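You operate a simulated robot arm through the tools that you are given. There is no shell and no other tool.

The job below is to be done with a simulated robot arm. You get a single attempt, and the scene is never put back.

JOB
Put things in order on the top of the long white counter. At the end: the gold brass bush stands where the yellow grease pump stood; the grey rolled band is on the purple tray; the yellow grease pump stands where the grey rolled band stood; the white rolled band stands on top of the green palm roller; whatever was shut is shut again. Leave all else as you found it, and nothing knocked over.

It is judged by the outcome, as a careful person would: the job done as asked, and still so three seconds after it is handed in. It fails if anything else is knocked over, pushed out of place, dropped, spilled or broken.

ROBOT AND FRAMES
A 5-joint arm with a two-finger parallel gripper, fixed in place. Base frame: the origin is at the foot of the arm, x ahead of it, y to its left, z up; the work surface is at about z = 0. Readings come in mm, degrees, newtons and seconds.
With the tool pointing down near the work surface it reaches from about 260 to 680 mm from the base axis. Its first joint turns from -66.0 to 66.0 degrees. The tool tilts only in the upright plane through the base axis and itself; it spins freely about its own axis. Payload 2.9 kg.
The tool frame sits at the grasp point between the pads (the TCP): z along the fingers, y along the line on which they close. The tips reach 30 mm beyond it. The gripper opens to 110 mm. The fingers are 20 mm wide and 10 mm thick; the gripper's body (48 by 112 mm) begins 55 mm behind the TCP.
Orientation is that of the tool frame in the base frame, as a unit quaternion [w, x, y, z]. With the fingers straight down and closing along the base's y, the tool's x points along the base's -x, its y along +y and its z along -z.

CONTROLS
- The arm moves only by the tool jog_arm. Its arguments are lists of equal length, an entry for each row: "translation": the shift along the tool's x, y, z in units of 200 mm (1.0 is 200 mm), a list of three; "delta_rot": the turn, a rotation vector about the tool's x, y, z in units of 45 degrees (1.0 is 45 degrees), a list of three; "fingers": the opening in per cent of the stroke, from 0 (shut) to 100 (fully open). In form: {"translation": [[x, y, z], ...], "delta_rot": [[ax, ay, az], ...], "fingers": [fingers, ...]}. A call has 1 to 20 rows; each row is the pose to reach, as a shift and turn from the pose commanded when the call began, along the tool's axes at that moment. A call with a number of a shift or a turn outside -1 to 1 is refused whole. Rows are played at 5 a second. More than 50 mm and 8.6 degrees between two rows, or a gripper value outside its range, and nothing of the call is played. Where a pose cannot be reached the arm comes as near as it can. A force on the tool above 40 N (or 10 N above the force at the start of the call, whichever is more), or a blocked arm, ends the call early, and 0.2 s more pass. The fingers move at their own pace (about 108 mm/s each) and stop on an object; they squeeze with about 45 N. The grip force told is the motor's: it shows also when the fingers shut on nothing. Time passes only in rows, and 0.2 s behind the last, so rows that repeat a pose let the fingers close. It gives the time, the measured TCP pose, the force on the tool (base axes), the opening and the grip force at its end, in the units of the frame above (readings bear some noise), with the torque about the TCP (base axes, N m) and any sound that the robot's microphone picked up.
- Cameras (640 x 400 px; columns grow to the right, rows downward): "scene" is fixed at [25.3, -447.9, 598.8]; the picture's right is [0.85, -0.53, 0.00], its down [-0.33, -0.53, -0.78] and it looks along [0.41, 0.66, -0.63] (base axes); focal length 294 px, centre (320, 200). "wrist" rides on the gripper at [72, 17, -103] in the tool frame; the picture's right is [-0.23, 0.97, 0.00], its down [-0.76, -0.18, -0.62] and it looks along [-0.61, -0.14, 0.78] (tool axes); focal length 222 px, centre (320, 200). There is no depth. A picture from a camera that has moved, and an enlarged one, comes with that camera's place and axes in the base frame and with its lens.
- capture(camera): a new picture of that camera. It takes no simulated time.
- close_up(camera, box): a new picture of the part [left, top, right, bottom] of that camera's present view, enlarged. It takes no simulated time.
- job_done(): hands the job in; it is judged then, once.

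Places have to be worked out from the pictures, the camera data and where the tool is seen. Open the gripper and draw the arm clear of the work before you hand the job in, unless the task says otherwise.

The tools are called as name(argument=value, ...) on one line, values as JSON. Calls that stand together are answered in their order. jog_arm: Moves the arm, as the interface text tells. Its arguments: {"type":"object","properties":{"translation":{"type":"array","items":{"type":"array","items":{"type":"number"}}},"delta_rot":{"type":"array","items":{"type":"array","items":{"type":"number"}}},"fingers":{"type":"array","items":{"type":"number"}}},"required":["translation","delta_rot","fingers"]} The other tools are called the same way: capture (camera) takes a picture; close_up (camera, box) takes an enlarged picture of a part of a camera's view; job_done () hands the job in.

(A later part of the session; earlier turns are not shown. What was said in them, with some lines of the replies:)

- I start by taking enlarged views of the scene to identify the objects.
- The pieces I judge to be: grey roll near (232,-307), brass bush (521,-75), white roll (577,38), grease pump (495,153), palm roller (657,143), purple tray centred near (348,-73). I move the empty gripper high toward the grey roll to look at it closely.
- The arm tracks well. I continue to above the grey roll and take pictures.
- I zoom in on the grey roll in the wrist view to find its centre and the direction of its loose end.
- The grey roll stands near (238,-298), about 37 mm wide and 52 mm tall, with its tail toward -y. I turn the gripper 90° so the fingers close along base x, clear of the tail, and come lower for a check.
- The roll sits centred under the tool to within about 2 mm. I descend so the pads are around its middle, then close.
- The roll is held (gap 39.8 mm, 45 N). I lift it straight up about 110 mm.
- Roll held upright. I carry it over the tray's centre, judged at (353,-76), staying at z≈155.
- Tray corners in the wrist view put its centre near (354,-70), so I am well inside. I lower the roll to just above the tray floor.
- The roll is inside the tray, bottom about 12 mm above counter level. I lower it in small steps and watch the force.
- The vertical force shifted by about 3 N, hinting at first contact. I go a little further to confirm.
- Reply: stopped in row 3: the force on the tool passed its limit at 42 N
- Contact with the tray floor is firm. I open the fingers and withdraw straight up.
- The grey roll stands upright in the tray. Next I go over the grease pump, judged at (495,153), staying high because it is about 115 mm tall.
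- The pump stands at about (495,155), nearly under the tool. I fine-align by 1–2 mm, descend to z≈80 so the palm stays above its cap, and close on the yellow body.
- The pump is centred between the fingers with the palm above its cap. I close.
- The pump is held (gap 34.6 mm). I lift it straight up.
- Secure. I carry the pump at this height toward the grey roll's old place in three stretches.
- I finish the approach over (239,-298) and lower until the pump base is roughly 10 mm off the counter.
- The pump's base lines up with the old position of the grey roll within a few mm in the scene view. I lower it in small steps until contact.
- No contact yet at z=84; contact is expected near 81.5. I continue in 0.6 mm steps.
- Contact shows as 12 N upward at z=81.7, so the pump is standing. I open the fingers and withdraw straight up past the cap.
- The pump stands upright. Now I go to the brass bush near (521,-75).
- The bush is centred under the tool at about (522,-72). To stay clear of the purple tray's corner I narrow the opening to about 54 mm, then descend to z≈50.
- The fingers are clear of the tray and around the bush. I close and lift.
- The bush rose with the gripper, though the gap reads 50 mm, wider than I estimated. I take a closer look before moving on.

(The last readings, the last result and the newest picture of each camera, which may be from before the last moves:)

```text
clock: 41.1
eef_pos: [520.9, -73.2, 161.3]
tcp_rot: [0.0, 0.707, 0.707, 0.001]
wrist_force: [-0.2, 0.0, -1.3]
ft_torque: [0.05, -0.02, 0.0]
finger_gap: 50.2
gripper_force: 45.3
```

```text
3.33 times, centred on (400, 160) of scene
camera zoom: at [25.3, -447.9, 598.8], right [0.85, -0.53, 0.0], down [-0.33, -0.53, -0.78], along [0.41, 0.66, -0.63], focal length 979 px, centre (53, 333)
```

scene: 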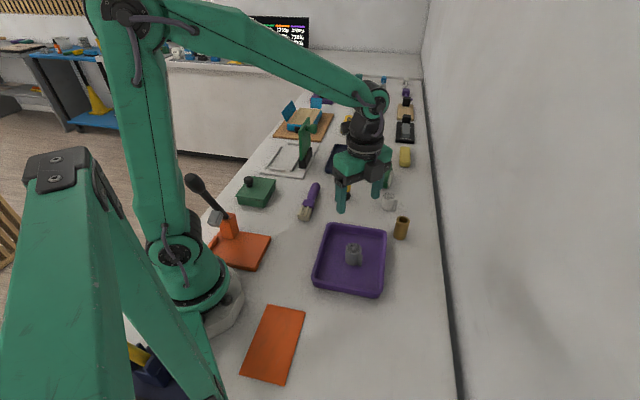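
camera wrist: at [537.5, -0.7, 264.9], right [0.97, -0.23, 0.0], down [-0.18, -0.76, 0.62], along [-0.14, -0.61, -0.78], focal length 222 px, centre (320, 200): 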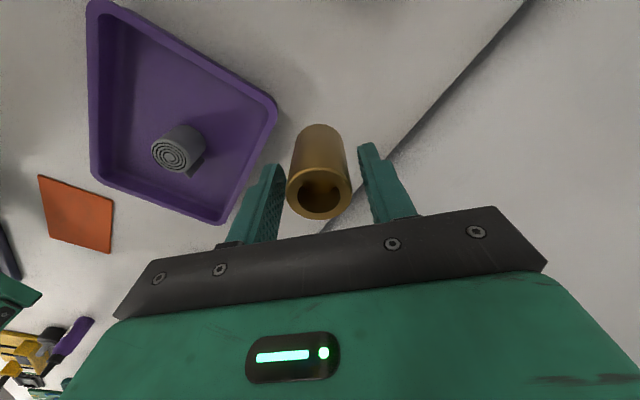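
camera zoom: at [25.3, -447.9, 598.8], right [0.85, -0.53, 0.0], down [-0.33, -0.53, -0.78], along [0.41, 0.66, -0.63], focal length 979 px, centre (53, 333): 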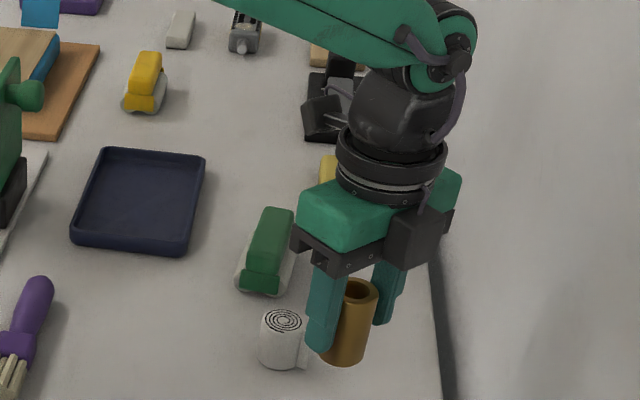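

The bush is firmly held (likely caught on edges of its body) and upright, centred on the tool within 1–2 mm. I carry it gently toward the pump's old spot at (495,155).

jog_arm(translation=[[0.06, -0.006, 0], [0.18, -0.02, 0], [0.32, -0.035, 0], [0.46, -0.05, 0], [0.6, -0.065, 0], [0.74, -0.08, 0], [0.84, -0.092, 0], [0.9, -0.098, 0], [0.9, -0.098, 0]], delta_rot=[[0, 0, 0], [0, 0, 0], [0, 0, 0], [0, 0, 0], [0, 0, 0], [0, 0, 0], [0, 0, 0], [0, 0, 0], [0, 0, 0]], fingers=[15, 15, 15, 15, 15, 15, 15, 15, 15])

capture(camera="wrist")

```text
clock: 43.1
eef_pos: [501.2, 106.5, 160.7]
tcp_rot: [0.0, 0.707, 0.707, 0.001]
wrist_force: [-0.5, 0.5, -0.6]
ft_torque: [-0.01, 0.0, -0.01]
finger_gap: 49.8
gripper_force: 45.2
```

```text
taken
camera wrist: at [517.9, 178.8, 264.8], right [0.97, -0.23, 0.0], down [-0.18, -0.76, 0.62], along [-0.14, -0.61, -0.78], focal length 222 px, centre (320, 200)
```

wrist: 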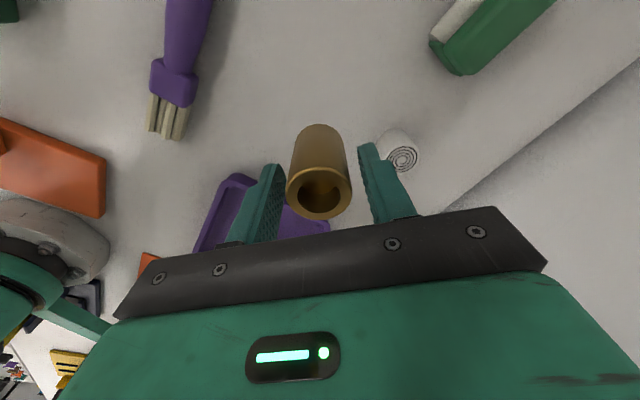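

The bush is still steady. I finish over (496,155) and lower to a few mm above the counter.

jog_arm(translation=[[0.1, -0.01, 0], [0.2, -0.02, 0.02], [0.245, -0.026, 0.1], [0.245, -0.026, 0.22], [0.245, -0.026, 0.34], [0.245, -0.026, 0.44], [0.245, -0.026, 0.5], [0.245, -0.026, 0.52], [0.245, -0.026, 0.52]], delta_rot=[[0, 0, 0], [0, 0, 0], [0, 0, 0], [0, 0, 0], [0, 0, 0], [0, 0, 0], [0, 0, 0], [0, 0, 0], [0, 0, 0]], fingers=[15, 15, 15, 15, 15, 15, 15, 15, 15])

close_up(camera="scene", box=[280, 110, 440, 210])

```text
clock: 45.1
eef_pos: [497.4, 156.2, 57.7]
tcp_rot: [0.001, 0.707, 0.707, 0.001]
wrist_force: [0.2, 0.4, -1.4]
ft_torque: [-0.01, -0.01, 0.01]
finger_gap: 50.3
gripper_force: 44.6
```

```text
4.00 times, centred on (360, 160) of scene
camera zoom: at [25.3, -447.9, 598.8], right [0.85, -0.53, 0.0], down [-0.33, -0.53, -0.78], along [0.41, 0.66, -0.63], focal length 1175 px, centre (160, 360)
```

zoom: 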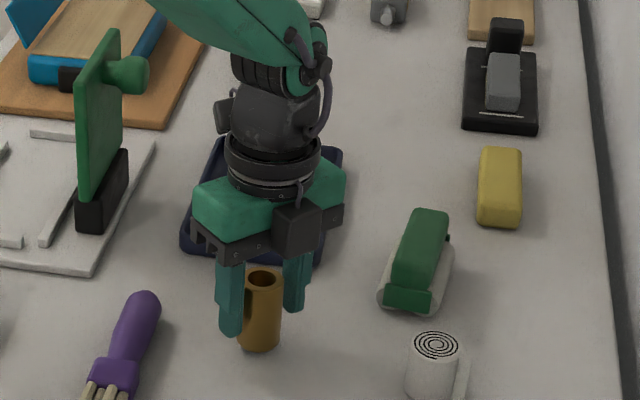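

The bush base lines up with the pump's former base point in this view. I lower gently to contact (expected near z≈50.3).

jog_arm(translation=[[0, 0, 0.01], [0, 0, 0.02], [0, 0, 0.027], [0, 0, 0.032], [0, 0, 0.035], [0, 0, 0.038], [0, 0, 0.038]], delta_rot=[[0, 0, 0], [0, 0, 0], [0, 0, 0], [0, 0, 0], [0, 0, 0], [0, 0, 0], [0, 0, 0]], fingers=[15, 15, 15, 15, 15, 15, 15])

```text
clock: 46.7
eef_pos: [497.4, 155.5, 51.0]
tcp_rot: [0.001, 0.707, 0.707, 0.001]
wrist_force: [-10.0, -3.8, 25.6]
ft_torque: [-0.26, 0.51, -0.02]
finger_gap: 50.2
gripper_force: 45.6
```

Contact is clear (25 N up). I ease off by about half a millimetre, open, and withdraw.

jog_arm(translation=[[0, 0, -0.003], [0, 0, -0.003], [0, 0, -0.003], [0, 0, -0.003], [0, 0, -0.05], [0, 0, -0.15], [0, 0, -0.3], [0, 0, -0.5], [0, 0, -0.65], [0, 0, -0.7], [0, 0, -0.7]], delta_rot=[[0, 0, 0], [0, 0, 0], [0, 0, 0], [0, 0, 0], [0, 0, 0], [0, 0, 0], [0, 0, 0], [0, 0, 0], [0, 0, 0], [0, 0, 0], [0, 0, 0]], fingers=[45, 60, 75, 75, 75, 75, 75, 75, 75, 75, 75])

capture(camera="wrist")

close_up(camera="scene", box=[280, 110, 440, 210])

```text
clock: 49.1
eef_pos: [498.0, 154.3, 189.6]
tcp_rot: [0.001, 0.707, 0.707, 0.001]
wrist_force: [-0.4, 0.1, 0.1]
ft_torque: [0.02, -0.01, 0.01]
finger_gap: 82.7
gripper_force: 0.1
```

```text
taken
camera wrist: at [514.3, 226.9, 293.4], right [0.97, -0.23, 0.0], down [-0.18, -0.76, 0.62], along [-0.14, -0.61, -0.78], focal length 222 px, centre (320, 200)
```

wrist: 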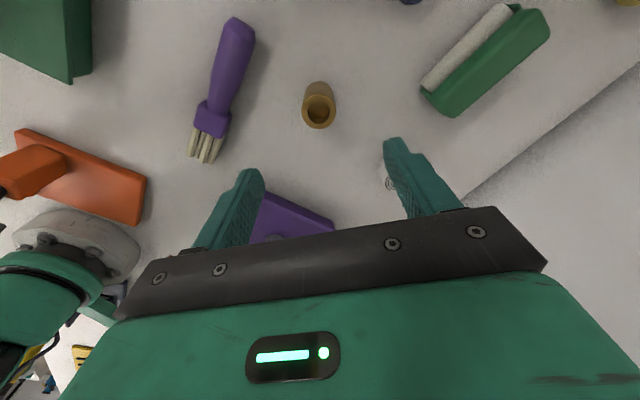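

```text
4.00 times, centred on (360, 160) of scene
camera zoom: at [25.3, -447.9, 598.8], right [0.85, -0.53, 0.0], down [-0.33, -0.53, -0.78], along [0.41, 0.66, -0.63], focal length 1175 px, centre (160, 360)
```

zoom: 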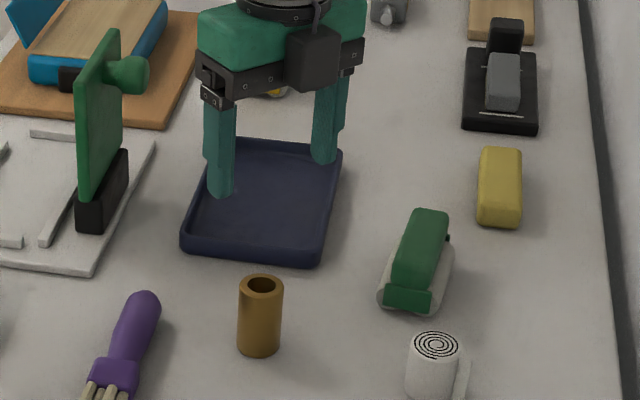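

The bush stands at the pump's old place. Next I hover over the white roll near (577,38) to see it and its tail.

jog_arm(translation=[[-0.15, 0.1, 0], [-0.3, 0.2, 0], [-0.45, 0.3, 0], [-0.58, 0.395, 0], [-0.58, 0.395, 0]], delta_rot=[[0, 0, 0], [0, 0, 0], [0, 0, 0], [0, 0, 0], [0, 0, 0]], fingers=[75, 75, 75, 75, 75])

capture(camera="wrist")

close_up(camera="wrist", box=[260, 40, 400, 150])

```text
clock: 50.3
eef_pos: [575.0, 38.6, 187.6]
tcp_rot: [0.0, 0.707, 0.707, 0.0]
wrist_force: [-0.2, -0.7, 0.2]
ft_torque: [-0.01, 0.02, 0.0]
finger_gap: 82.7
gripper_force: 0.0
```

```text
taken
camera wrist: at [592.7, 111.4, 291.0], right [0.97, -0.23, 0.0], down [-0.18, -0.76, 0.62], along [-0.14, -0.61, -0.78], focal length 222 px, centre (320, 200)
```

wrist: 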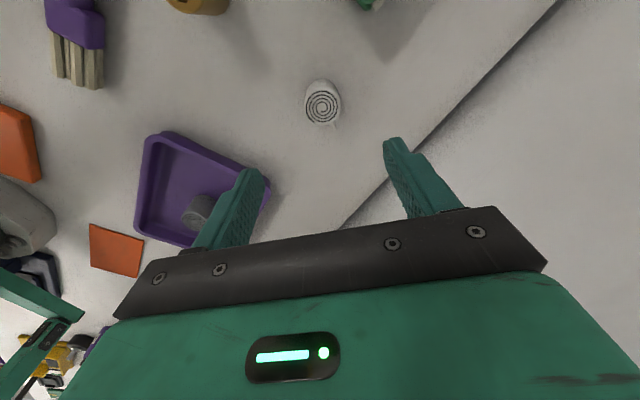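

```text
3.64 times, centred on (330, 95) of wrist
camera zoom: at [592.7, 111.4, 291.0], right [0.97, -0.23, 0.0], down [-0.18, -0.76, 0.62], along [-0.14, -0.61, -0.78], focal length 808 px, centre (284, 582)
```

zoom: 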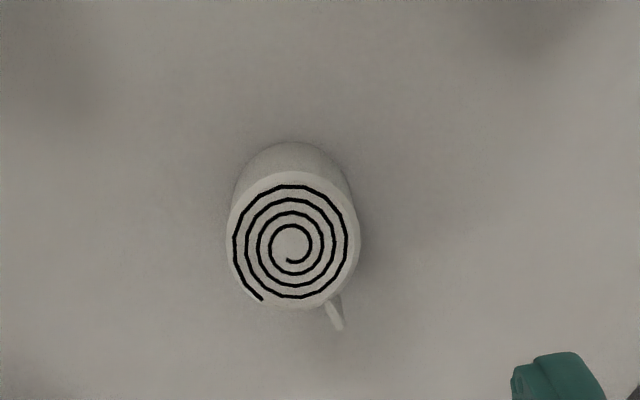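

The white roll is at about (579,43), tail toward -y as well. Before gripping it, I look at the palm roller from above.

jog_arm(translation=[[0.1, 0.1, 0], [0.2, 0.2, 0], [0.33, 0.31, 0], [0.33, 0.31, 0]], delta_rot=[[0, 0, 0], [0, 0, 0], [0, 0, 0], [0, 0, 0]], fingers=[75, 75, 75, 75])

capture(camera="wrist")

close_up(camera="wrist", box=[260, 0, 440, 112])

close_up(camera="scene", box=[356, 150, 420, 190])

```text
clock: 51.3
eef_pos: [639.3, 105.1, 188.9]
tcp_rot: [0.0, 0.707, 0.707, 0.0]
wrist_force: [0.5, -0.4, -0.3]
ft_torque: [0.01, 0.02, -0.02]
finger_gap: 82.3
gripper_force: 0.1
```

```text
taken
camera wrist: at [654.2, 177.5, 292.2], right [0.97, -0.23, 0.0], down [-0.18, -0.76, 0.62], along [-0.14, -0.61, -0.78], focal length 222 px, centre (320, 200)
```

wrist: 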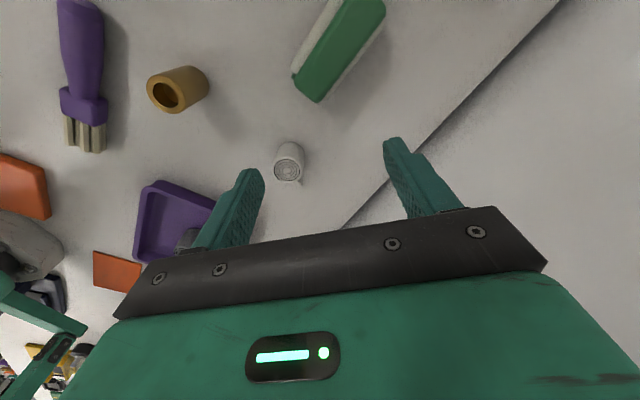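

```text
3.56 times, centred on (350, 56) of wrist
camera zoom: at [654.2, 177.5, 292.2], right [0.97, -0.23, 0.0], down [-0.18, -0.76, 0.62], along [-0.14, -0.61, -0.78], focal length 790 px, centre (213, 712)
```

zoom: 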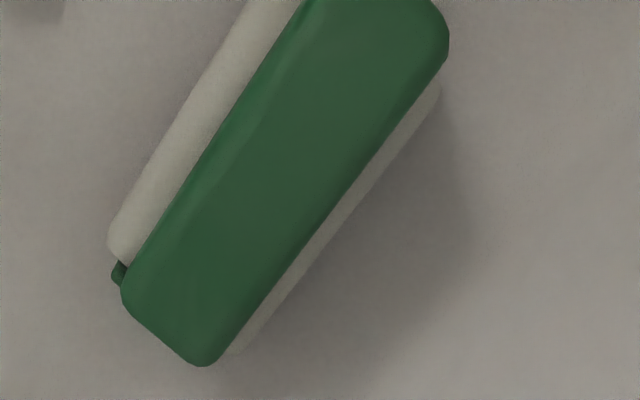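

```text
10.00 times, centred on (388, 170) of scene
camera zoom: at [25.3, -447.9, 598.8], right [0.85, -0.53, 0.0], down [-0.33, -0.53, -0.78], along [0.41, 0.66, -0.63], focal length 2937 px, centre (-360, 500)
```

zoom: 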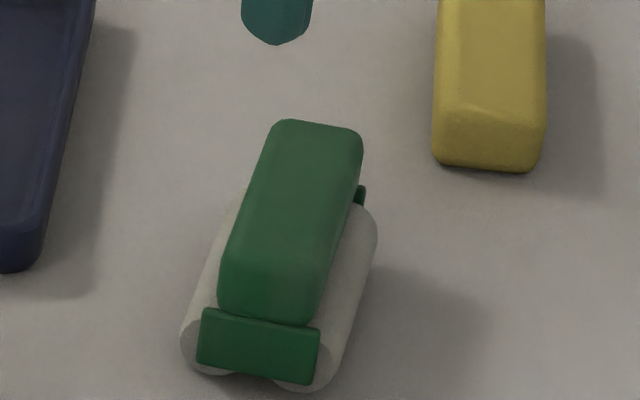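

The palm roller is a flat-topped green block (about 88×35 mm, top near z≈46, centre ≈(663,154), long axis at ~45°) on two rollers. It is near the reach limit, so I test with the empty gripper that I can get over it at moderate height.

jog_arm(translation=[[0.12, 0.05, 0], [0.23, 0.11, 0.05], [0.23, 0.11, 0.15], [0.23, 0.11, 0.25], [0.23, 0.11, 0.32], [0.23, 0.11, 0.32]], delta_rot=[[0, 0, 0], [0, 0, 0], [0, 0, 0], [0, 0, 0], [0, 0, 0], [0, 0, 0]], fingers=[75, 75, 75, 75, 75, 75])

capture(camera="wrist")

close_up(camera="wrist", box=[220, 40, 420, 220])

```text
clock: 52.7
eef_pos: [656.8, 152.1, 123.3]
tcp_rot: [0.001, 0.707, 0.707, 0.001]
wrist_force: [0.1, -0.2, 0.1]
ft_torque: [-0.02, 0.01, 0.0]
finger_gap: 82.3
gripper_force: 0.3
out of reach, approached as far as the arm can: row 2, 3, 4, 5, 6
```

```text
taken
camera wrist: at [673.5, 224.0, 227.5], right [0.97, -0.23, 0.0], down [-0.18, -0.76, 0.62], along [-0.14, -0.61, -0.78], focal length 222 px, centre (320, 200)
```

wrist: 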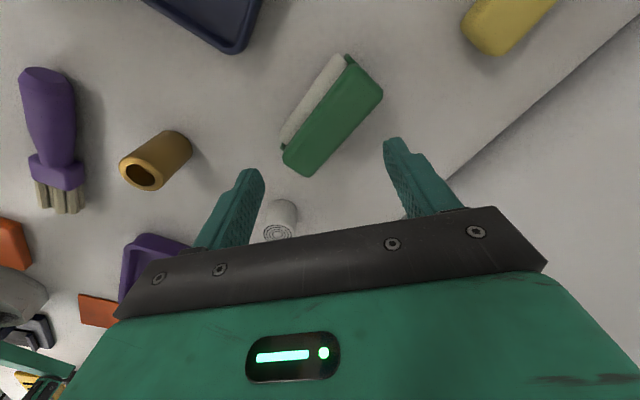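

```text
2.22 times, centred on (320, 130) of wrist
camera zoom: at [673.5, 224.0, 227.5], right [0.97, -0.23, 0.0], down [-0.18, -0.76, 0.62], along [-0.14, -0.61, -0.78], focal length 494 px, centre (320, 356)
```

zoom: 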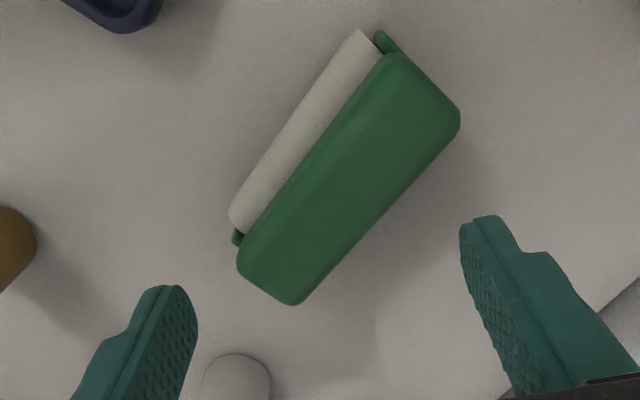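

The arm reaches radius ~674 mm at this height, and the block centre is at ≈(664,155); placing about 12 mm toward its near end, at (655,148), is well supported and reachable. I go back above the white roll at (579,43).

jog_arm(translation=[[-0.13, -0.09, -0.05], [-0.27, -0.19, -0.05], [-0.41, -0.29, -0.05], [-0.545, -0.387, -0.05], [-0.545, -0.387, -0.05]], delta_rot=[[0, 0, 0], [0, 0, 0], [0, 0, 0], [0, 0, 0], [0, 0, 0]], fingers=[75, 75, 75, 75, 75])

capture(camera="wrist")

close_up(camera="wrist", box=[250, 60, 390, 180])

```text
clock: 53.9
eef_pos: [580.6, 41.2, 136.3]
tcp_rot: [0.0, 0.708, 0.706, 0.0]
wrist_force: [0.7, 0.0, -0.3]
ft_torque: [0.0, 0.01, -0.04]
finger_gap: 82.7
gripper_force: 0.1
```

```text
taken
camera wrist: at [595.8, 113.5, 238.6], right [0.97, -0.23, 0.0], down [-0.18, -0.76, 0.62], along [-0.14, -0.61, -0.78], focal length 222 px, centre (320, 200)
```

wrist: 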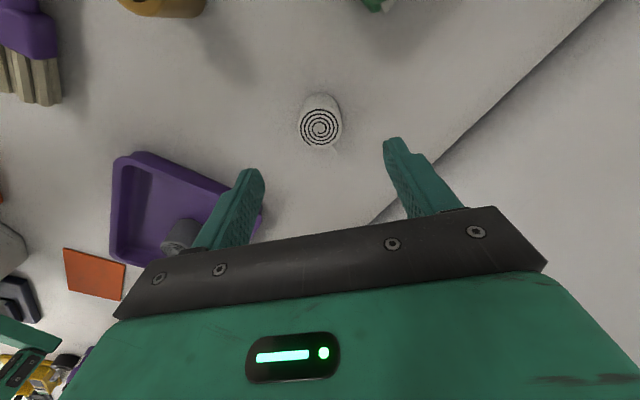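

```text
3.33 times, centred on (320, 120) of wrist
camera zoom: at [595.8, 113.5, 238.6], right [0.97, -0.23, 0.0], down [-0.18, -0.76, 0.62], along [-0.14, -0.61, -0.78], focal length 740 px, centre (320, 467)
```

zoom: 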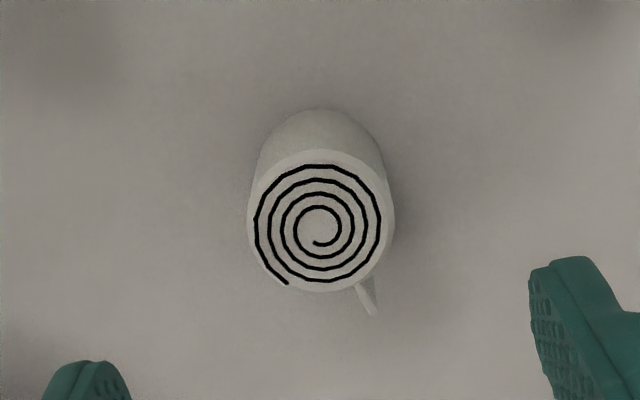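

The roll is centred within 2 mm. I align, descend to z≈43 and close.

jog_arm(translation=[[0.009, -0.003, 0.1], [0.009, -0.003, 0.2], [0.009, -0.003, 0.32], [0.009, -0.003, 0.42], [0.009, -0.003, 0.467], [0.009, -0.003, 0.467], [0.009, -0.003, 0.467], [0.009, -0.003, 0.467], [0.009, -0.003, 0.467], [0.009, -0.003, 0.467]], delta_rot=[[0, 0, 0], [0, 0, 0], [0, 0, 0], [0, 0, 0], [0, 0, 0], [0, 0, 0], [0, 0, 0], [0, 0, 0], [0, 0, 0], [0, 0, 0]], fingers=[75, 75, 75, 75, 75, 75, 50, 25, 20, 20])

capture(camera="wrist")

```text
clock: 56.1
eef_pos: [577.1, 43.7, 40.4]
tcp_rot: [0.001, 0.707, 0.707, 0.001]
wrist_force: [0.7, 0.0, 0.9]
ft_torque: [0.07, 0.04, -0.01]
finger_gap: 38.9
gripper_force: 45.2
```

```text
taken
camera wrist: at [594.3, 116.4, 144.4], right [0.97, -0.23, 0.0], down [-0.18, -0.76, 0.62], along [-0.14, -0.61, -0.78], focal length 222 px, centre (320, 200)
```

wrist: 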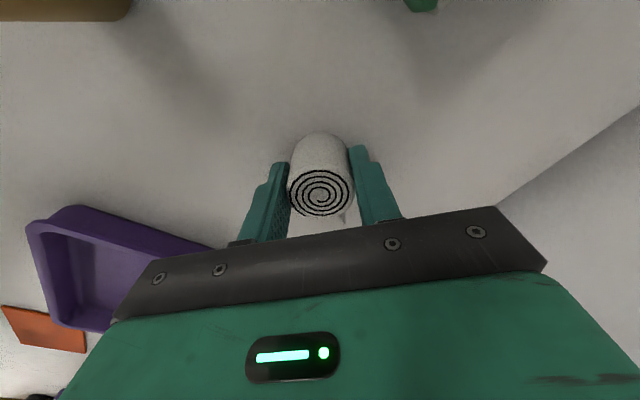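

White roll held (38.9 mm gap). I lift it and carry it over the palm roller toward (655,147).

jog_arm(translation=[[0, 0, -0.04], [0, 0, -0.13], [0, 0, -0.26], [0, 0, -0.39], [0, 0, -0.46], [0.08, 0.06, -0.48], [0.19, 0.143, -0.48], [0.3, 0.225, -0.48], [0.41, 0.308, -0.48], [0.48, 0.36, -0.48], [0.517, 0.388, -0.48], [0.517, 0.388, -0.48], [0.517, 0.388, -0.48]], delta_rot=[[0, 0, 0], [0, 0, 0], [0, 0, 0], [0, 0, 0], [0, 0, 0], [0, 0, 0], [0, 0, 0], [0, 0, 0], [0, 0, 0], [0, 0, 0], [0, 0, 0], [0, 0, 0], [0, 0, 0]], fingers=[20, 20, 20, 20, 20, 20, 20, 20, 20, 20, 20, 20, 20])

capture(camera="wrist")

close_up(camera="scene", box=[330, 90, 450, 200])

```text
clock: 58.9
eef_pos: [655.4, 147.7, 136.8]
tcp_rot: [0.001, 0.707, 0.707, 0.001]
wrist_force: [-1.0, 0.4, -0.6]
ft_torque: [-0.01, 0.01, 0.02]
finger_gap: 38.8
gripper_force: 44.6
```

```text
taken
camera wrist: at [672.0, 219.6, 241.1], right [0.97, -0.23, 0.0], down [-0.18, -0.76, 0.62], along [-0.14, -0.61, -0.78], focal length 222 px, centre (320, 200)
```

wrist: 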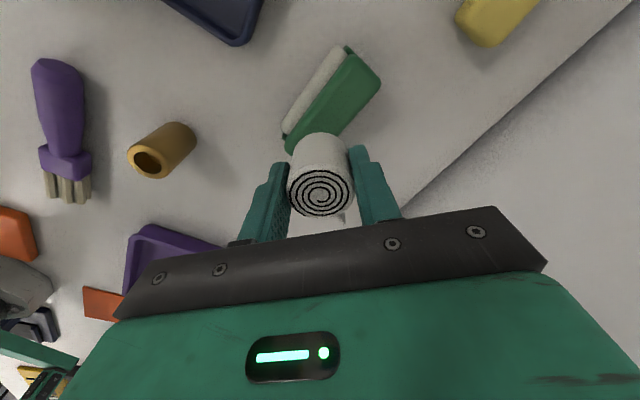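

```text
3.64 times, centred on (390, 145) of scene
camera zoom: at [25.3, -447.9, 598.8], right [0.85, -0.53, 0.0], down [-0.33, -0.53, -0.78], along [0.41, 0.66, -0.63], focal length 1068 px, centre (66, 400)
```

zoom: 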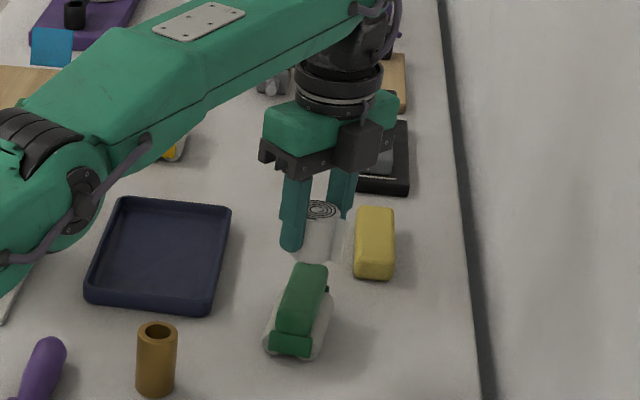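

The roll is above the near-middle of the green block. I lower to about 9 mm above expected contact and check alignment.

jog_arm(translation=[[0, 0, 0.04], [0, 0, 0.09], [0, 0, 0.14], [0, 0, 0.18], [0, 0, 0.195], [0, 0, 0.195]], delta_rot=[[0, 0, 0], [0, 0, 0], [0, 0, 0], [0, 0, 0], [0, 0, 0], [0, 0, 0]], fingers=[20, 20, 20, 20, 20, 20])

capture(camera="wrist")

close_up(camera="wrist", box=[230, 50, 410, 230])

close_up(camera="scene", box=[350, 130, 430, 200])

```text
clock: 60.3
eef_pos: [656.1, 147.1, 99.2]
tcp_rot: [0.001, 0.707, 0.707, 0.001]
wrist_force: [-0.3, 0.2, -1.2]
ft_torque: [0.03, -0.03, -0.04]
finger_gap: 38.9
gripper_force: 44.8
```

```text
taken
camera wrist: at [673.1, 220.1, 202.8], right [0.97, -0.23, 0.0], down [-0.18, -0.76, 0.62], along [-0.14, -0.61, -0.78], focal length 222 px, centre (320, 200)
```

wrist: 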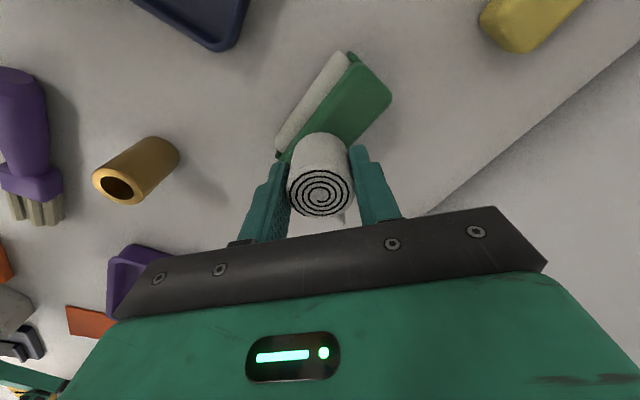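

```text
2.22 times, centred on (320, 140) of wrist
camera zoom: at [673.1, 220.1, 202.8], right [0.97, -0.23, 0.0], down [-0.18, -0.76, 0.62], along [-0.14, -0.61, -0.78], focal length 494 px, centre (320, 333)
```

zoom: 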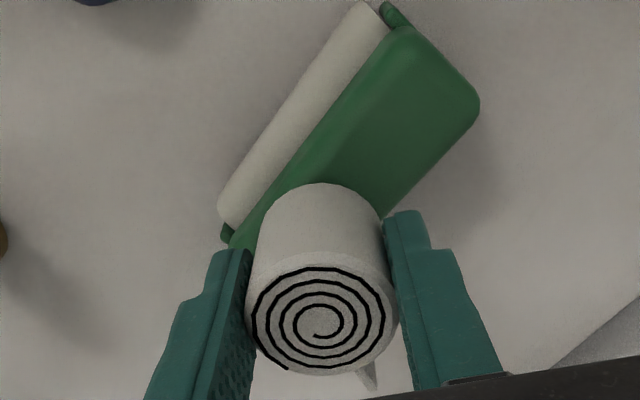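

```text
5.71 times, centred on (390, 165) of scene
camera zoom: at [25.3, -447.9, 598.8], right [0.85, -0.53, 0.0], down [-0.33, -0.53, -0.78], along [0.41, 0.66, -0.63], focal length 1678 px, centre (-80, 400)
```

zoom: 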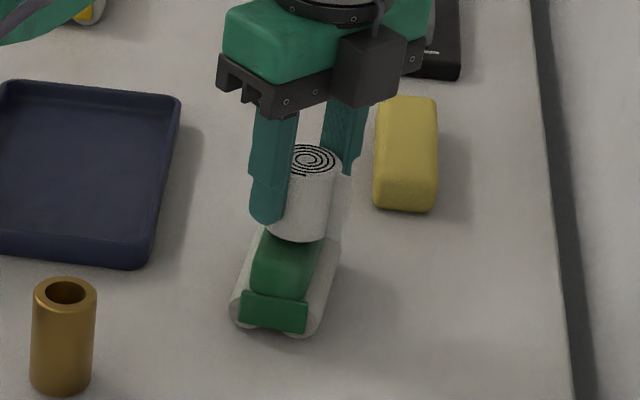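

Alignment looks good; I nudge ~1.5 mm toward the block's centreline and lower slowly toward contact (expected near z≈88).

jog_arm(translation=[[0.006, -0.006, 0.01], [0.006, -0.006, 0.02], [0.006, -0.006, 0.03], [0.006, -0.006, 0.036], [0.006, -0.006, 0.04], [0.006, -0.006, 0.04]], delta_rot=[[0, 0, 0], [0, 0, 0], [0, 0, 0], [0, 0, 0], [0, 0, 0], [0, 0, 0]], fingers=[20, 20, 20, 20, 20, 20])

```text
clock: 61.7
eef_pos: [656.3, 148.5, 94.8]
tcp_rot: [0.002, 0.707, 0.707, 0.004]
wrist_force: [-5.6, 3.4, 30.2]
ft_torque: [0.0, 0.53, -0.01]
finger_gap: 39.0
gripper_force: 45.8
```

Contact already (30 N) at z≈94.8, so the block top is near 53 mm. I back off slightly and check the pictures.

jog_arm(translation=[[0, 0, -0.004], [0, 0, -0.006], [0, 0, -0.006]], delta_rot=[[0, 0, 0], [0, 0, 0], [0, 0, 0]], fingers=[20, 20, 20])

close_up(camera="scene", box=[350, 130, 430, 200])

close_up(camera="wrist", box=[230, 50, 410, 230])

```text
clock: 62.5
eef_pos: [655.9, 149.0, 95.0]
tcp_rot: [0.002, 0.707, 0.707, 0.002]
wrist_force: [0.8, 3.2, 22.5]
ft_torque: [0.06, 0.1, 0.02]
finger_gap: 38.8
gripper_force: 44.8
```

```text
5.71 times, centred on (390, 165) of scene
camera zoom: at [25.1, -448.0, 598.8], right [0.85, -0.53, 0.0], down [-0.33, -0.53, -0.78], along [0.41, 0.66, -0.63], focal length 1678 px, centre (-80, 400)
```

zoom: 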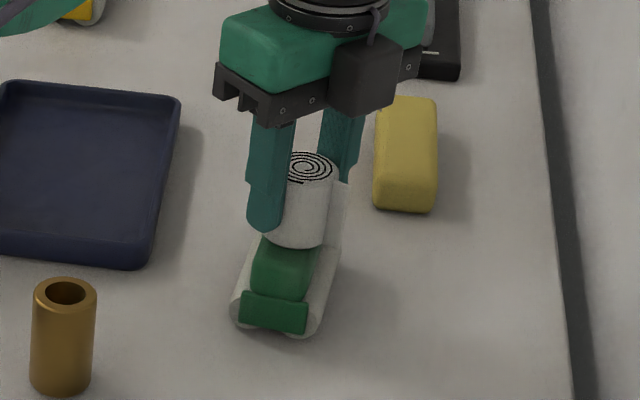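

```text
2.22 times, centred on (320, 140) of wrist
camera zoom: at [671.8, 220.5, 198.2], right [0.97, -0.23, 0.01], down [-0.18, -0.76, 0.62], along [-0.14, -0.61, -0.78], focal length 494 px, centre (320, 333)
```

zoom: 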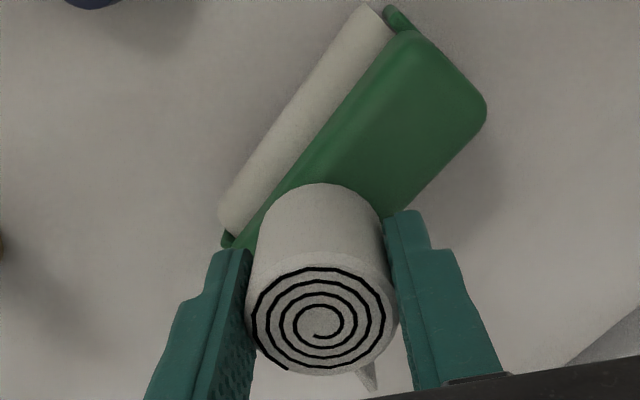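

The roll sits on the block and looks aligned. I ease the remaining 22 N off before releasing.

jog_arm(translation=[[0, 0, -0.004], [0, 0, -0.007], [0, 0, -0.007]], delta_rot=[[0, 0, 0], [0, 0, 0], [0, 0, 0]], fingers=[20, 20, 20])

```text
clock: 63.3
eef_pos: [656.1, 148.3, 94.9]
tcp_rot: [0.001, 0.707, 0.707, 0.001]
wrist_force: [6.9, 4.3, 16.0]
ft_torque: [0.14, -0.19, 0.03]
finger_gap: 38.9
gripper_force: 44.5
```

Still 16 N; I raise another millimetre.

jog_arm(translation=[[0, 0, -0.003], [0, 0, -0.006], [0, 0, -0.006]], delta_rot=[[0, 0, 0], [0, 0, 0], [0, 0, 0]], fingers=[20, 20, 20])

```text
clock: 64.1
eef_pos: [654.7, 148.5, 93.5]
tcp_rot: [-0.001, 0.707, 0.707, -0.001]
wrist_force: [1.8, 0.7, 14.4]
ft_torque: [0.04, -0.12, -0.01]
finger_gap: 38.9
gripper_force: 44.8
```

Force is decreasing only slowly while z stays put, so the arm had been pressing. I raise a bit more.

jog_arm(translation=[[0, 0, -0.004], [0, 0, -0.008], [0, 0, -0.008]], delta_rot=[[0, 0, 0], [0, 0, 0], [0, 0, 0]], fingers=[20, 20, 20])

close_up(camera="scene", box=[350, 130, 430, 200])

```text
clock: 64.9
eef_pos: [654.4, 148.0, 95.8]
tcp_rot: [-0.001, 0.708, 0.706, 0.0]
wrist_force: [0.7, -1.1, 1.1]
ft_torque: [0.0, -0.04, 0.0]
finger_gap: 38.7
gripper_force: 44.7
```

```text
5.71 times, centred on (390, 165) of scene
camera zoom: at [25.2, -447.9, 598.8], right [0.85, -0.53, 0.0], down [-0.33, -0.53, -0.78], along [0.41, 0.66, -0.63], focal length 1678 px, centre (-80, 400)
```

zoom: 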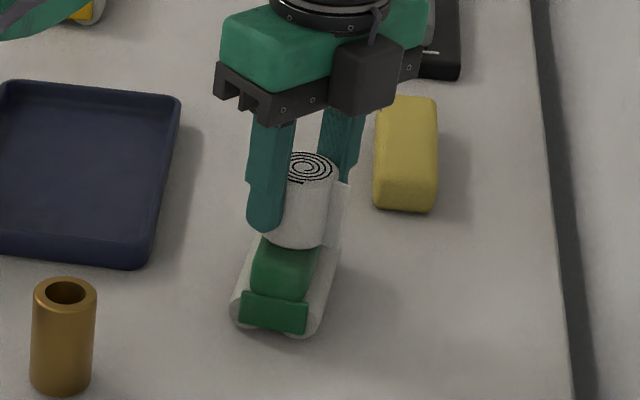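

Force is now about zero with the roll just resting, and the palm roller hasn't shifted. I open the fingers and rise straight up.

jog_arm(translation=[[0, 0, 0], [0, 0, 0], [0, 0, 0], [0, 0, 0]], delta_rot=[[0, 0, 0], [0, 0, 0], [0, 0, 0], [0, 0, 0]], fingers=[42, 50, 60, 65])

close_up(camera="wrist", box=[230, 50, 410, 230])

close_up(camera="scene", box=[350, 130, 430, 200])

```text
clock: 65.9
eef_pos: [655.5, 148.5, 96.1]
tcp_rot: [0.0, 0.707, 0.707, 0.0]
wrist_force: [0.1, 0.5, 0.2]
ft_torque: [0.03, -0.01, -0.01]
finger_gap: 71.5
gripper_force: 0.1
```

```text
2.22 times, centred on (320, 140) of wrist
camera zoom: at [672.1, 220.3, 199.6], right [0.97, -0.23, 0.0], down [-0.18, -0.76, 0.62], along [-0.14, -0.61, -0.78], focal length 494 px, centre (320, 333)
```

zoom: 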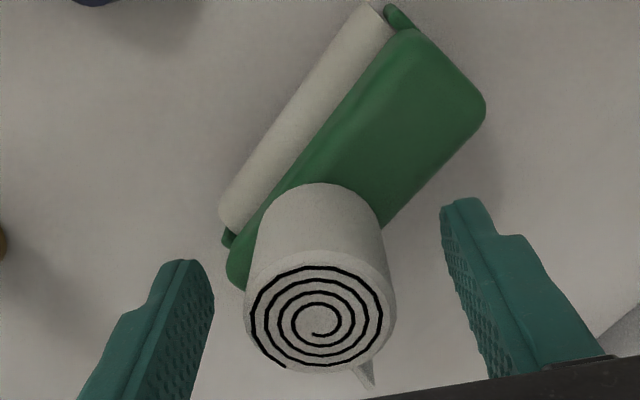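

```text
5.71 times, centred on (390, 165) of scene
camera zoom: at [25.3, -447.9, 598.8], right [0.85, -0.53, 0.0], down [-0.33, -0.53, -0.78], along [0.41, 0.66, -0.63], focal length 1678 px, centre (-80, 400)
```

zoom: 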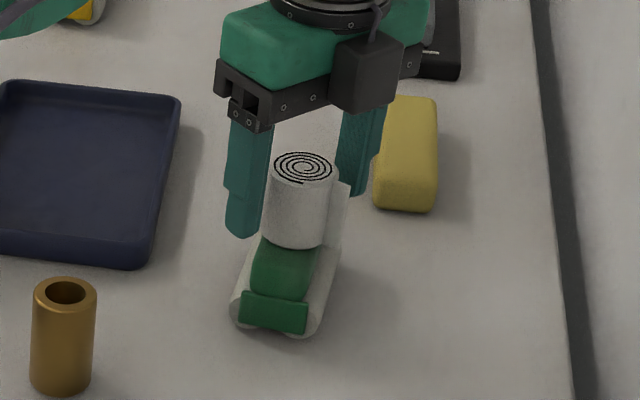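

The roll stands freely on the palm roller. I rise straight up, then draw the arm back clear.

jog_arm(translation=[[0, 0, -0.05], [0, 0, -0.12], [0, 0, -0.2], [0, 0, -0.28], [-0.02, -0.03, -0.36], [-0.06, -0.1, -0.46], [-0.1, -0.25, -0.56], [-0.15, -0.4, -0.66], [-0.2, -0.6, -0.75], [-0.25, -0.8, -0.8], [-0.25, -0.8, -0.8]], delta_rot=[[0, 0, 0], [0, 0, 0], [0, 0, 0], [0, 0, 0], [0, 0, 0], [0, 0, 0], [0, 0, 0], [0, 0, 0], [0, 0, 0], [0, 0, 0], [0, 0, 0]], fingers=[65, 65, 65, 65, 65, 65, 65, 65, 65, 65, 65])

capture(camera="wrist")

capture(camera="scene")

```text
clock: 68.3
eef_pos: [631.8, 132.9, 236.9]
tcp_rot: [0.0, 0.707, 0.707, 0.0]
wrist_force: [0.0, -1.1, -0.1]
ft_torque: [0.04, 0.0, 0.02]
finger_gap: 71.7
gripper_force: 0.1
out of reach, approached as far as the arm can: row 6, 7, 8, 9, 10, 11
```

```text
taken
camera wrist: at [647.4, 205.5, 341.1], right [0.97, -0.23, 0.0], down [-0.18, -0.76, 0.62], along [-0.14, -0.61, -0.78], focal length 222 px, centre (320, 200)
```

wrist: 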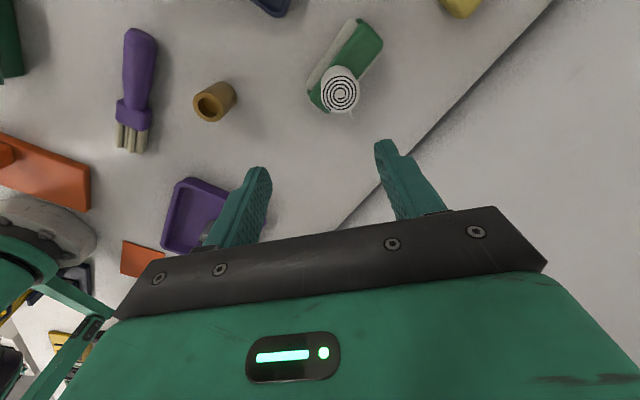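

```text
taken
```

scene: 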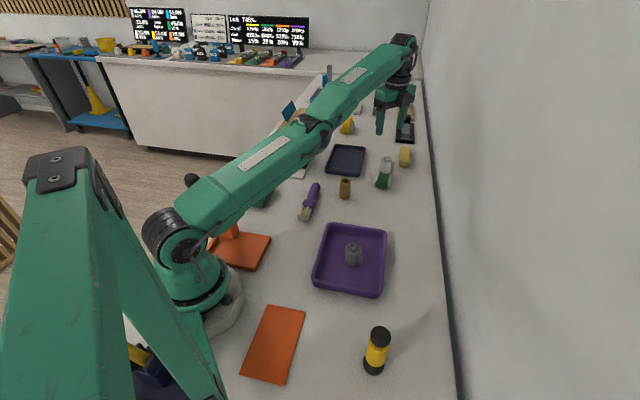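

The roll stays in place. The arm is stretched out near its limit, so I pull it back inward toward the start pose in small steps.

jog_arm(translation=[[0, -0.1, 0.05], [0, -0.25, 0.05], [-0.05, -0.4, 0.05], [-0.1, -0.6, 0.05], [-0.15, -0.75, 0], [-0.15, -0.75, 0]], delta_rot=[[0, 0, 0], [0, 0, 0], [0, 0, 0], [0, 0, 0], [0, 0, 0], [0, 0, 0]], fingers=[75, 75, 75, 75, 75, 75])

capture(camera="scene")

```text
clock: 69.7
eef_pos: [624.7, 137.9, 250.9]
tcp_rot: [0.001, 0.708, 0.706, 0.0]
wrist_force: [-0.2, 0.6, 1.0]
ft_torque: [0.01, -0.02, -0.01]
finger_gap: 82.5
gripper_force: 0.0
out of reach, approached as far as the arm can: row 1, 2, 3, 4, 5, 6
```

```text
taken
```

scene: 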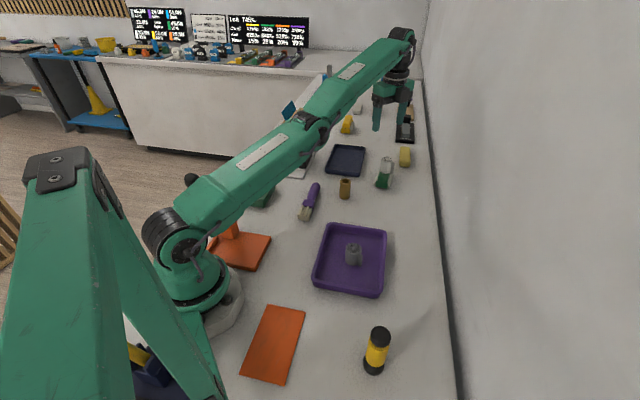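

The arm is fully straight and its solver seems stuck at that singular pose; moving downward should make the elbow bend. I try a small downward shift, well clear of everything (tips are at z≈220).

jog_arm(translation=[[0, 0, 0.05], [0, 0, 0.1], [0, 0, 0.1]], delta_rot=[[0, 0, 0], [0, 0, 0], [0, 0, 0]], fingers=[75, 75, 75])

```text
clock: 70.5
eef_pos: [630.4, 139.0, 234.0]
tcp_rot: [-0.001, 0.707, 0.707, -0.001]
wrist_force: [-0.9, -0.7, -0.3]
ft_torque: [0.0, -0.01, 0.01]
finger_gap: 82.5
gripper_force: 0.0
out of reach, approached as far as the arm can: row 1, 2, 3
```

The commanded pose follows the measured one, and the elbow seems locked straight. I first swing sideways (away from the white roll) along the reach sphere, so that I can then descend there to let the elbow bend.

jog_arm(translation=[[-0.1, 0.02, 0], [-0.2, 0.036, 0], [-0.3, 0.05, 0], [-0.3, 0.05, 0]], delta_rot=[[0, 0, 0], [0, 0, 0], [0, 0, 0], [0, 0, 0]], fingers=[75, 75, 75, 75])

```text
clock: 71.5
eef_pos: [641.7, 77.3, 233.2]
tcp_rot: [0.0, 0.708, 0.707, 0.0]
wrist_force: [-0.5, -0.7, 0.7]
ft_torque: [-0.05, -0.01, 0.01]
finger_gap: 82.4
gripper_force: 0.0
```

That row was within reach. Now I descend along the reach sphere, gradually falling inside it, so the elbow bends.

jog_arm(translation=[[0, 0.01, 0.05], [0, 0.018, 0.1], [0, 0.022, 0.15], [0, 0.022, 0.2], [0, 0.015, 0.25], [0, 0, 0.3], [0, 0, 0.3]], delta_rot=[[0, 0, 0], [0, 0, 0], [0, 0, 0], [0, 0, 0], [0, 0, 0], [0, 0, 0], [0, 0, 0]], fingers=[75, 75, 75, 75, 75, 75, 75])

```text
clock: 73.1
eef_pos: [657.9, 80.6, 176.2]
tcp_rot: [0.0, 0.707, 0.707, -0.001]
wrist_force: [-0.7, -0.1, 0.0]
ft_torque: [-0.02, -0.02, -0.02]
finger_gap: 82.4
gripper_force: 0.1
out of reach, approached as far as the arm can: row 3, 4, 5, 6, 7
```

Still locked straight. I now command slightly beyond reach while moving down (and a bit farther from the white roll), so the elbow gets pushed over to its normal bending side.

jog_arm(translation=[[-0.06, 0.1, 0], [-0.125, 0.15, 0.05], [-0.125, 0.16, 0.1], [-0.125, 0.17, 0.15], [-0.125, 0.18, 0.2], [-0.125, 0.18, 0.25], [-0.125, 0.18, 0.25]], delta_rot=[[0, 0, 0], [0, 0, 0], [0, 0, 0], [0, 0, 0], [0, 0, 0], [0, 0, 0], [0, 0, 0]], fingers=[75, 75, 75, 75, 75, 75, 75])

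```text
clock: 74.7
eef_pos: [672.3, 54.2, 125.6]
tcp_rot: [0.0, 0.707, 0.707, 0.0]
wrist_force: [-0.3, -0.4, 0.4]
ft_torque: [0.01, -0.04, -0.02]
finger_gap: 82.7
gripper_force: 0.1
out of reach, approached as far as the arm can: row 1, 2, 3, 4, 5, 6, 7
```

Now I command a move inward at roughly constant height, as worked before from such a pose.

jog_arm(translation=[[0, -0.1, 0], [0, -0.25, 0], [0, -0.4, 0], [0, -0.4, 0]], delta_rot=[[0, 0, 0], [0, 0, 0], [0, 0, 0], [0, 0, 0]], fingers=[75, 75, 75, 75])

```text
clock: 75.7
eef_pos: [593.0, 55.8, 126.0]
tcp_rot: [0.001, 0.707, 0.707, 0.0]
wrist_force: [-0.4, 0.0, -0.3]
ft_torque: [-0.01, 0.01, 0.0]
finger_gap: 82.5
gripper_force: 0.2
```

The elbow is free again. I now retreat inward and up to a pose like the start one, and inspect everything.

jog_arm(translation=[[-0.03, -0.15, -0.05], [-0.06, -0.3, -0.15], [-0.1, -0.45, -0.3], [-0.14, -0.57, -0.47], [-0.18, -0.64, -0.65], [-0.2, -0.67, -0.8], [-0.2, -0.67, -0.9], [-0.2, -0.67, -0.9]], delta_rot=[[0, 0, 0], [0, 0, 0], [0, 0, 0], [0, 0, 0], [0, 0, 0], [0, 0, 0], [0, 0, 0], [0, 0, 0]], fingers=[100, 100, 100, 100, 100, 100, 100, 100])

capture(camera="scene")

close_up(camera="scene", box=[230, 140, 440, 271])

close_up(camera="scene", box=[200, 220, 440, 390])

close_up(camera="scene", box=[260, 60, 440, 172])

```text
clock: 77.5
eef_pos: [456.4, 14.3, 305.8]
tcp_rot: [0.001, 0.707, 0.707, 0.0]
wrist_force: [0.7, -0.6, 1.2]
ft_torque: [-0.01, 0.02, 0.02]
finger_gap: 110.2
gripper_force: 0.0
```

```text
taken
```

scene: 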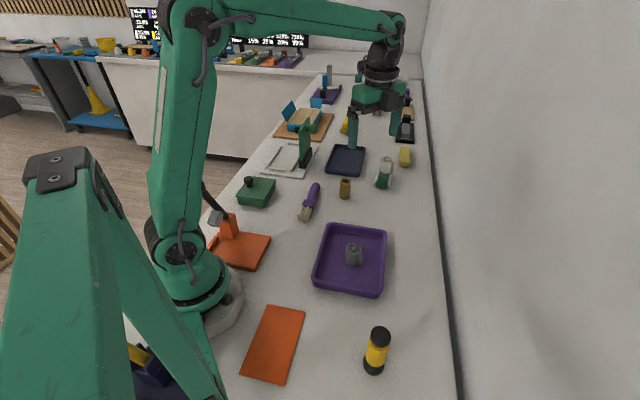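

```text
3.05 times, centred on (335, 206) of scene
camera zoom: at [25.3, -447.9, 598.8], right [0.85, -0.53, 0.0], down [-0.33, -0.53, -0.78], along [0.41, 0.66, -0.63], focal length 895 px, centre (274, 183)
```

zoom: 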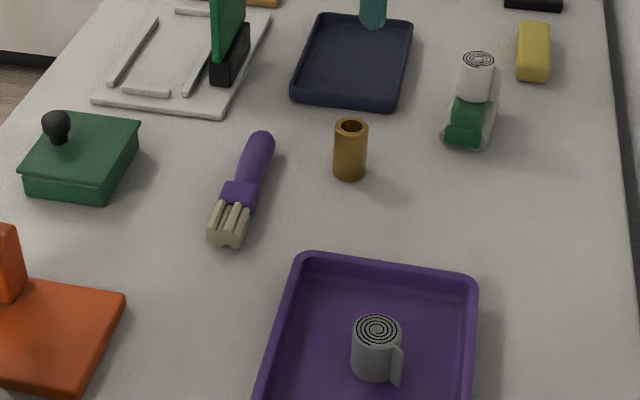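

```text
2.35 times, centred on (320, 305) of scene
camera zoom: at [25.3, -447.9, 598.8], right [0.85, -0.53, 0.0], down [-0.33, -0.53, -0.78], along [0.41, 0.66, -0.63], focal length 691 px, centre (320, -47)
```

zoom: 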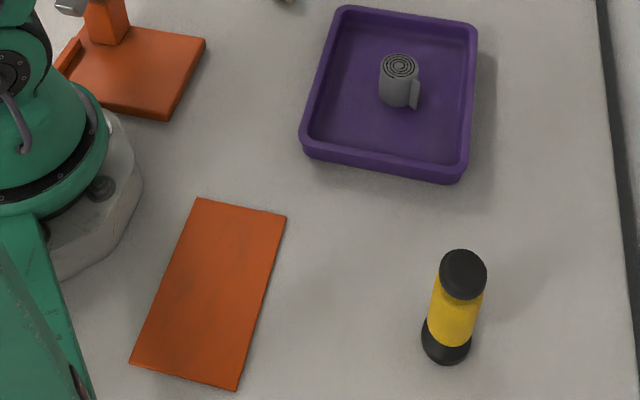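

```text
3.56 times, centred on (350, 116) of scene
camera zoom: at [25.3, -447.9, 598.8], right [0.85, -0.53, 0.0], down [-0.33, -0.53, -0.78], along [0.41, 0.66, -0.63], focal length 1044 px, centre (213, 499)
```

zoom: 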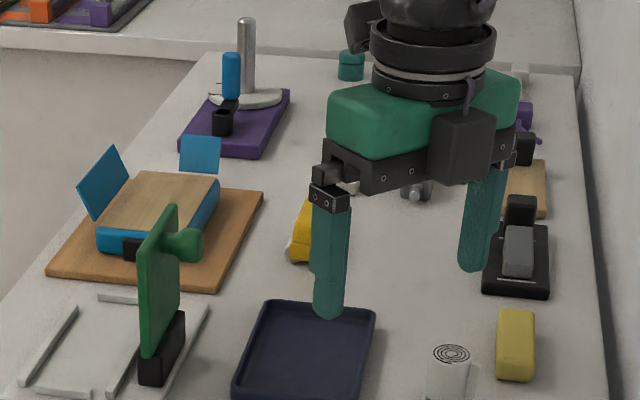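

All four pieces are where they belong and upright. Nothing else has moved, nothing shut was opened, and the arm is clear with the gripper open, so I hand the job in.

job_done()

```text
The job is handed in.
```

The job is handed in, and the last pictures show all four items standing where you asked:

- **Gold brass bush:** it stands where the yellow grease pump stood.
- **Grey rolled band:** it stands upright in the middle of the purple tray.
- **Yellow grease pump:** it stands where the grey rolled band stood. By my estimate both this and the bush are within a few mm of the old spots.
- **White rolled band:** it stands on top of the green palm roller, about 10 mm off the centre of the block along its length. I placed it slightly nearer the arm because the centre was at the limit of its reach. It stayed put after I let go, and the palm roller does not appear to have moved.

I did not open anything, so nothing needed shutting again. In the last pictures nothing is knocked over and nothing else looks moved.

After I let go of the white band, the arm locked straight at full reach and took a few extra moves to free. It touched nothing while doing so. The gripper is open and the arm is drawn back near its starting position.
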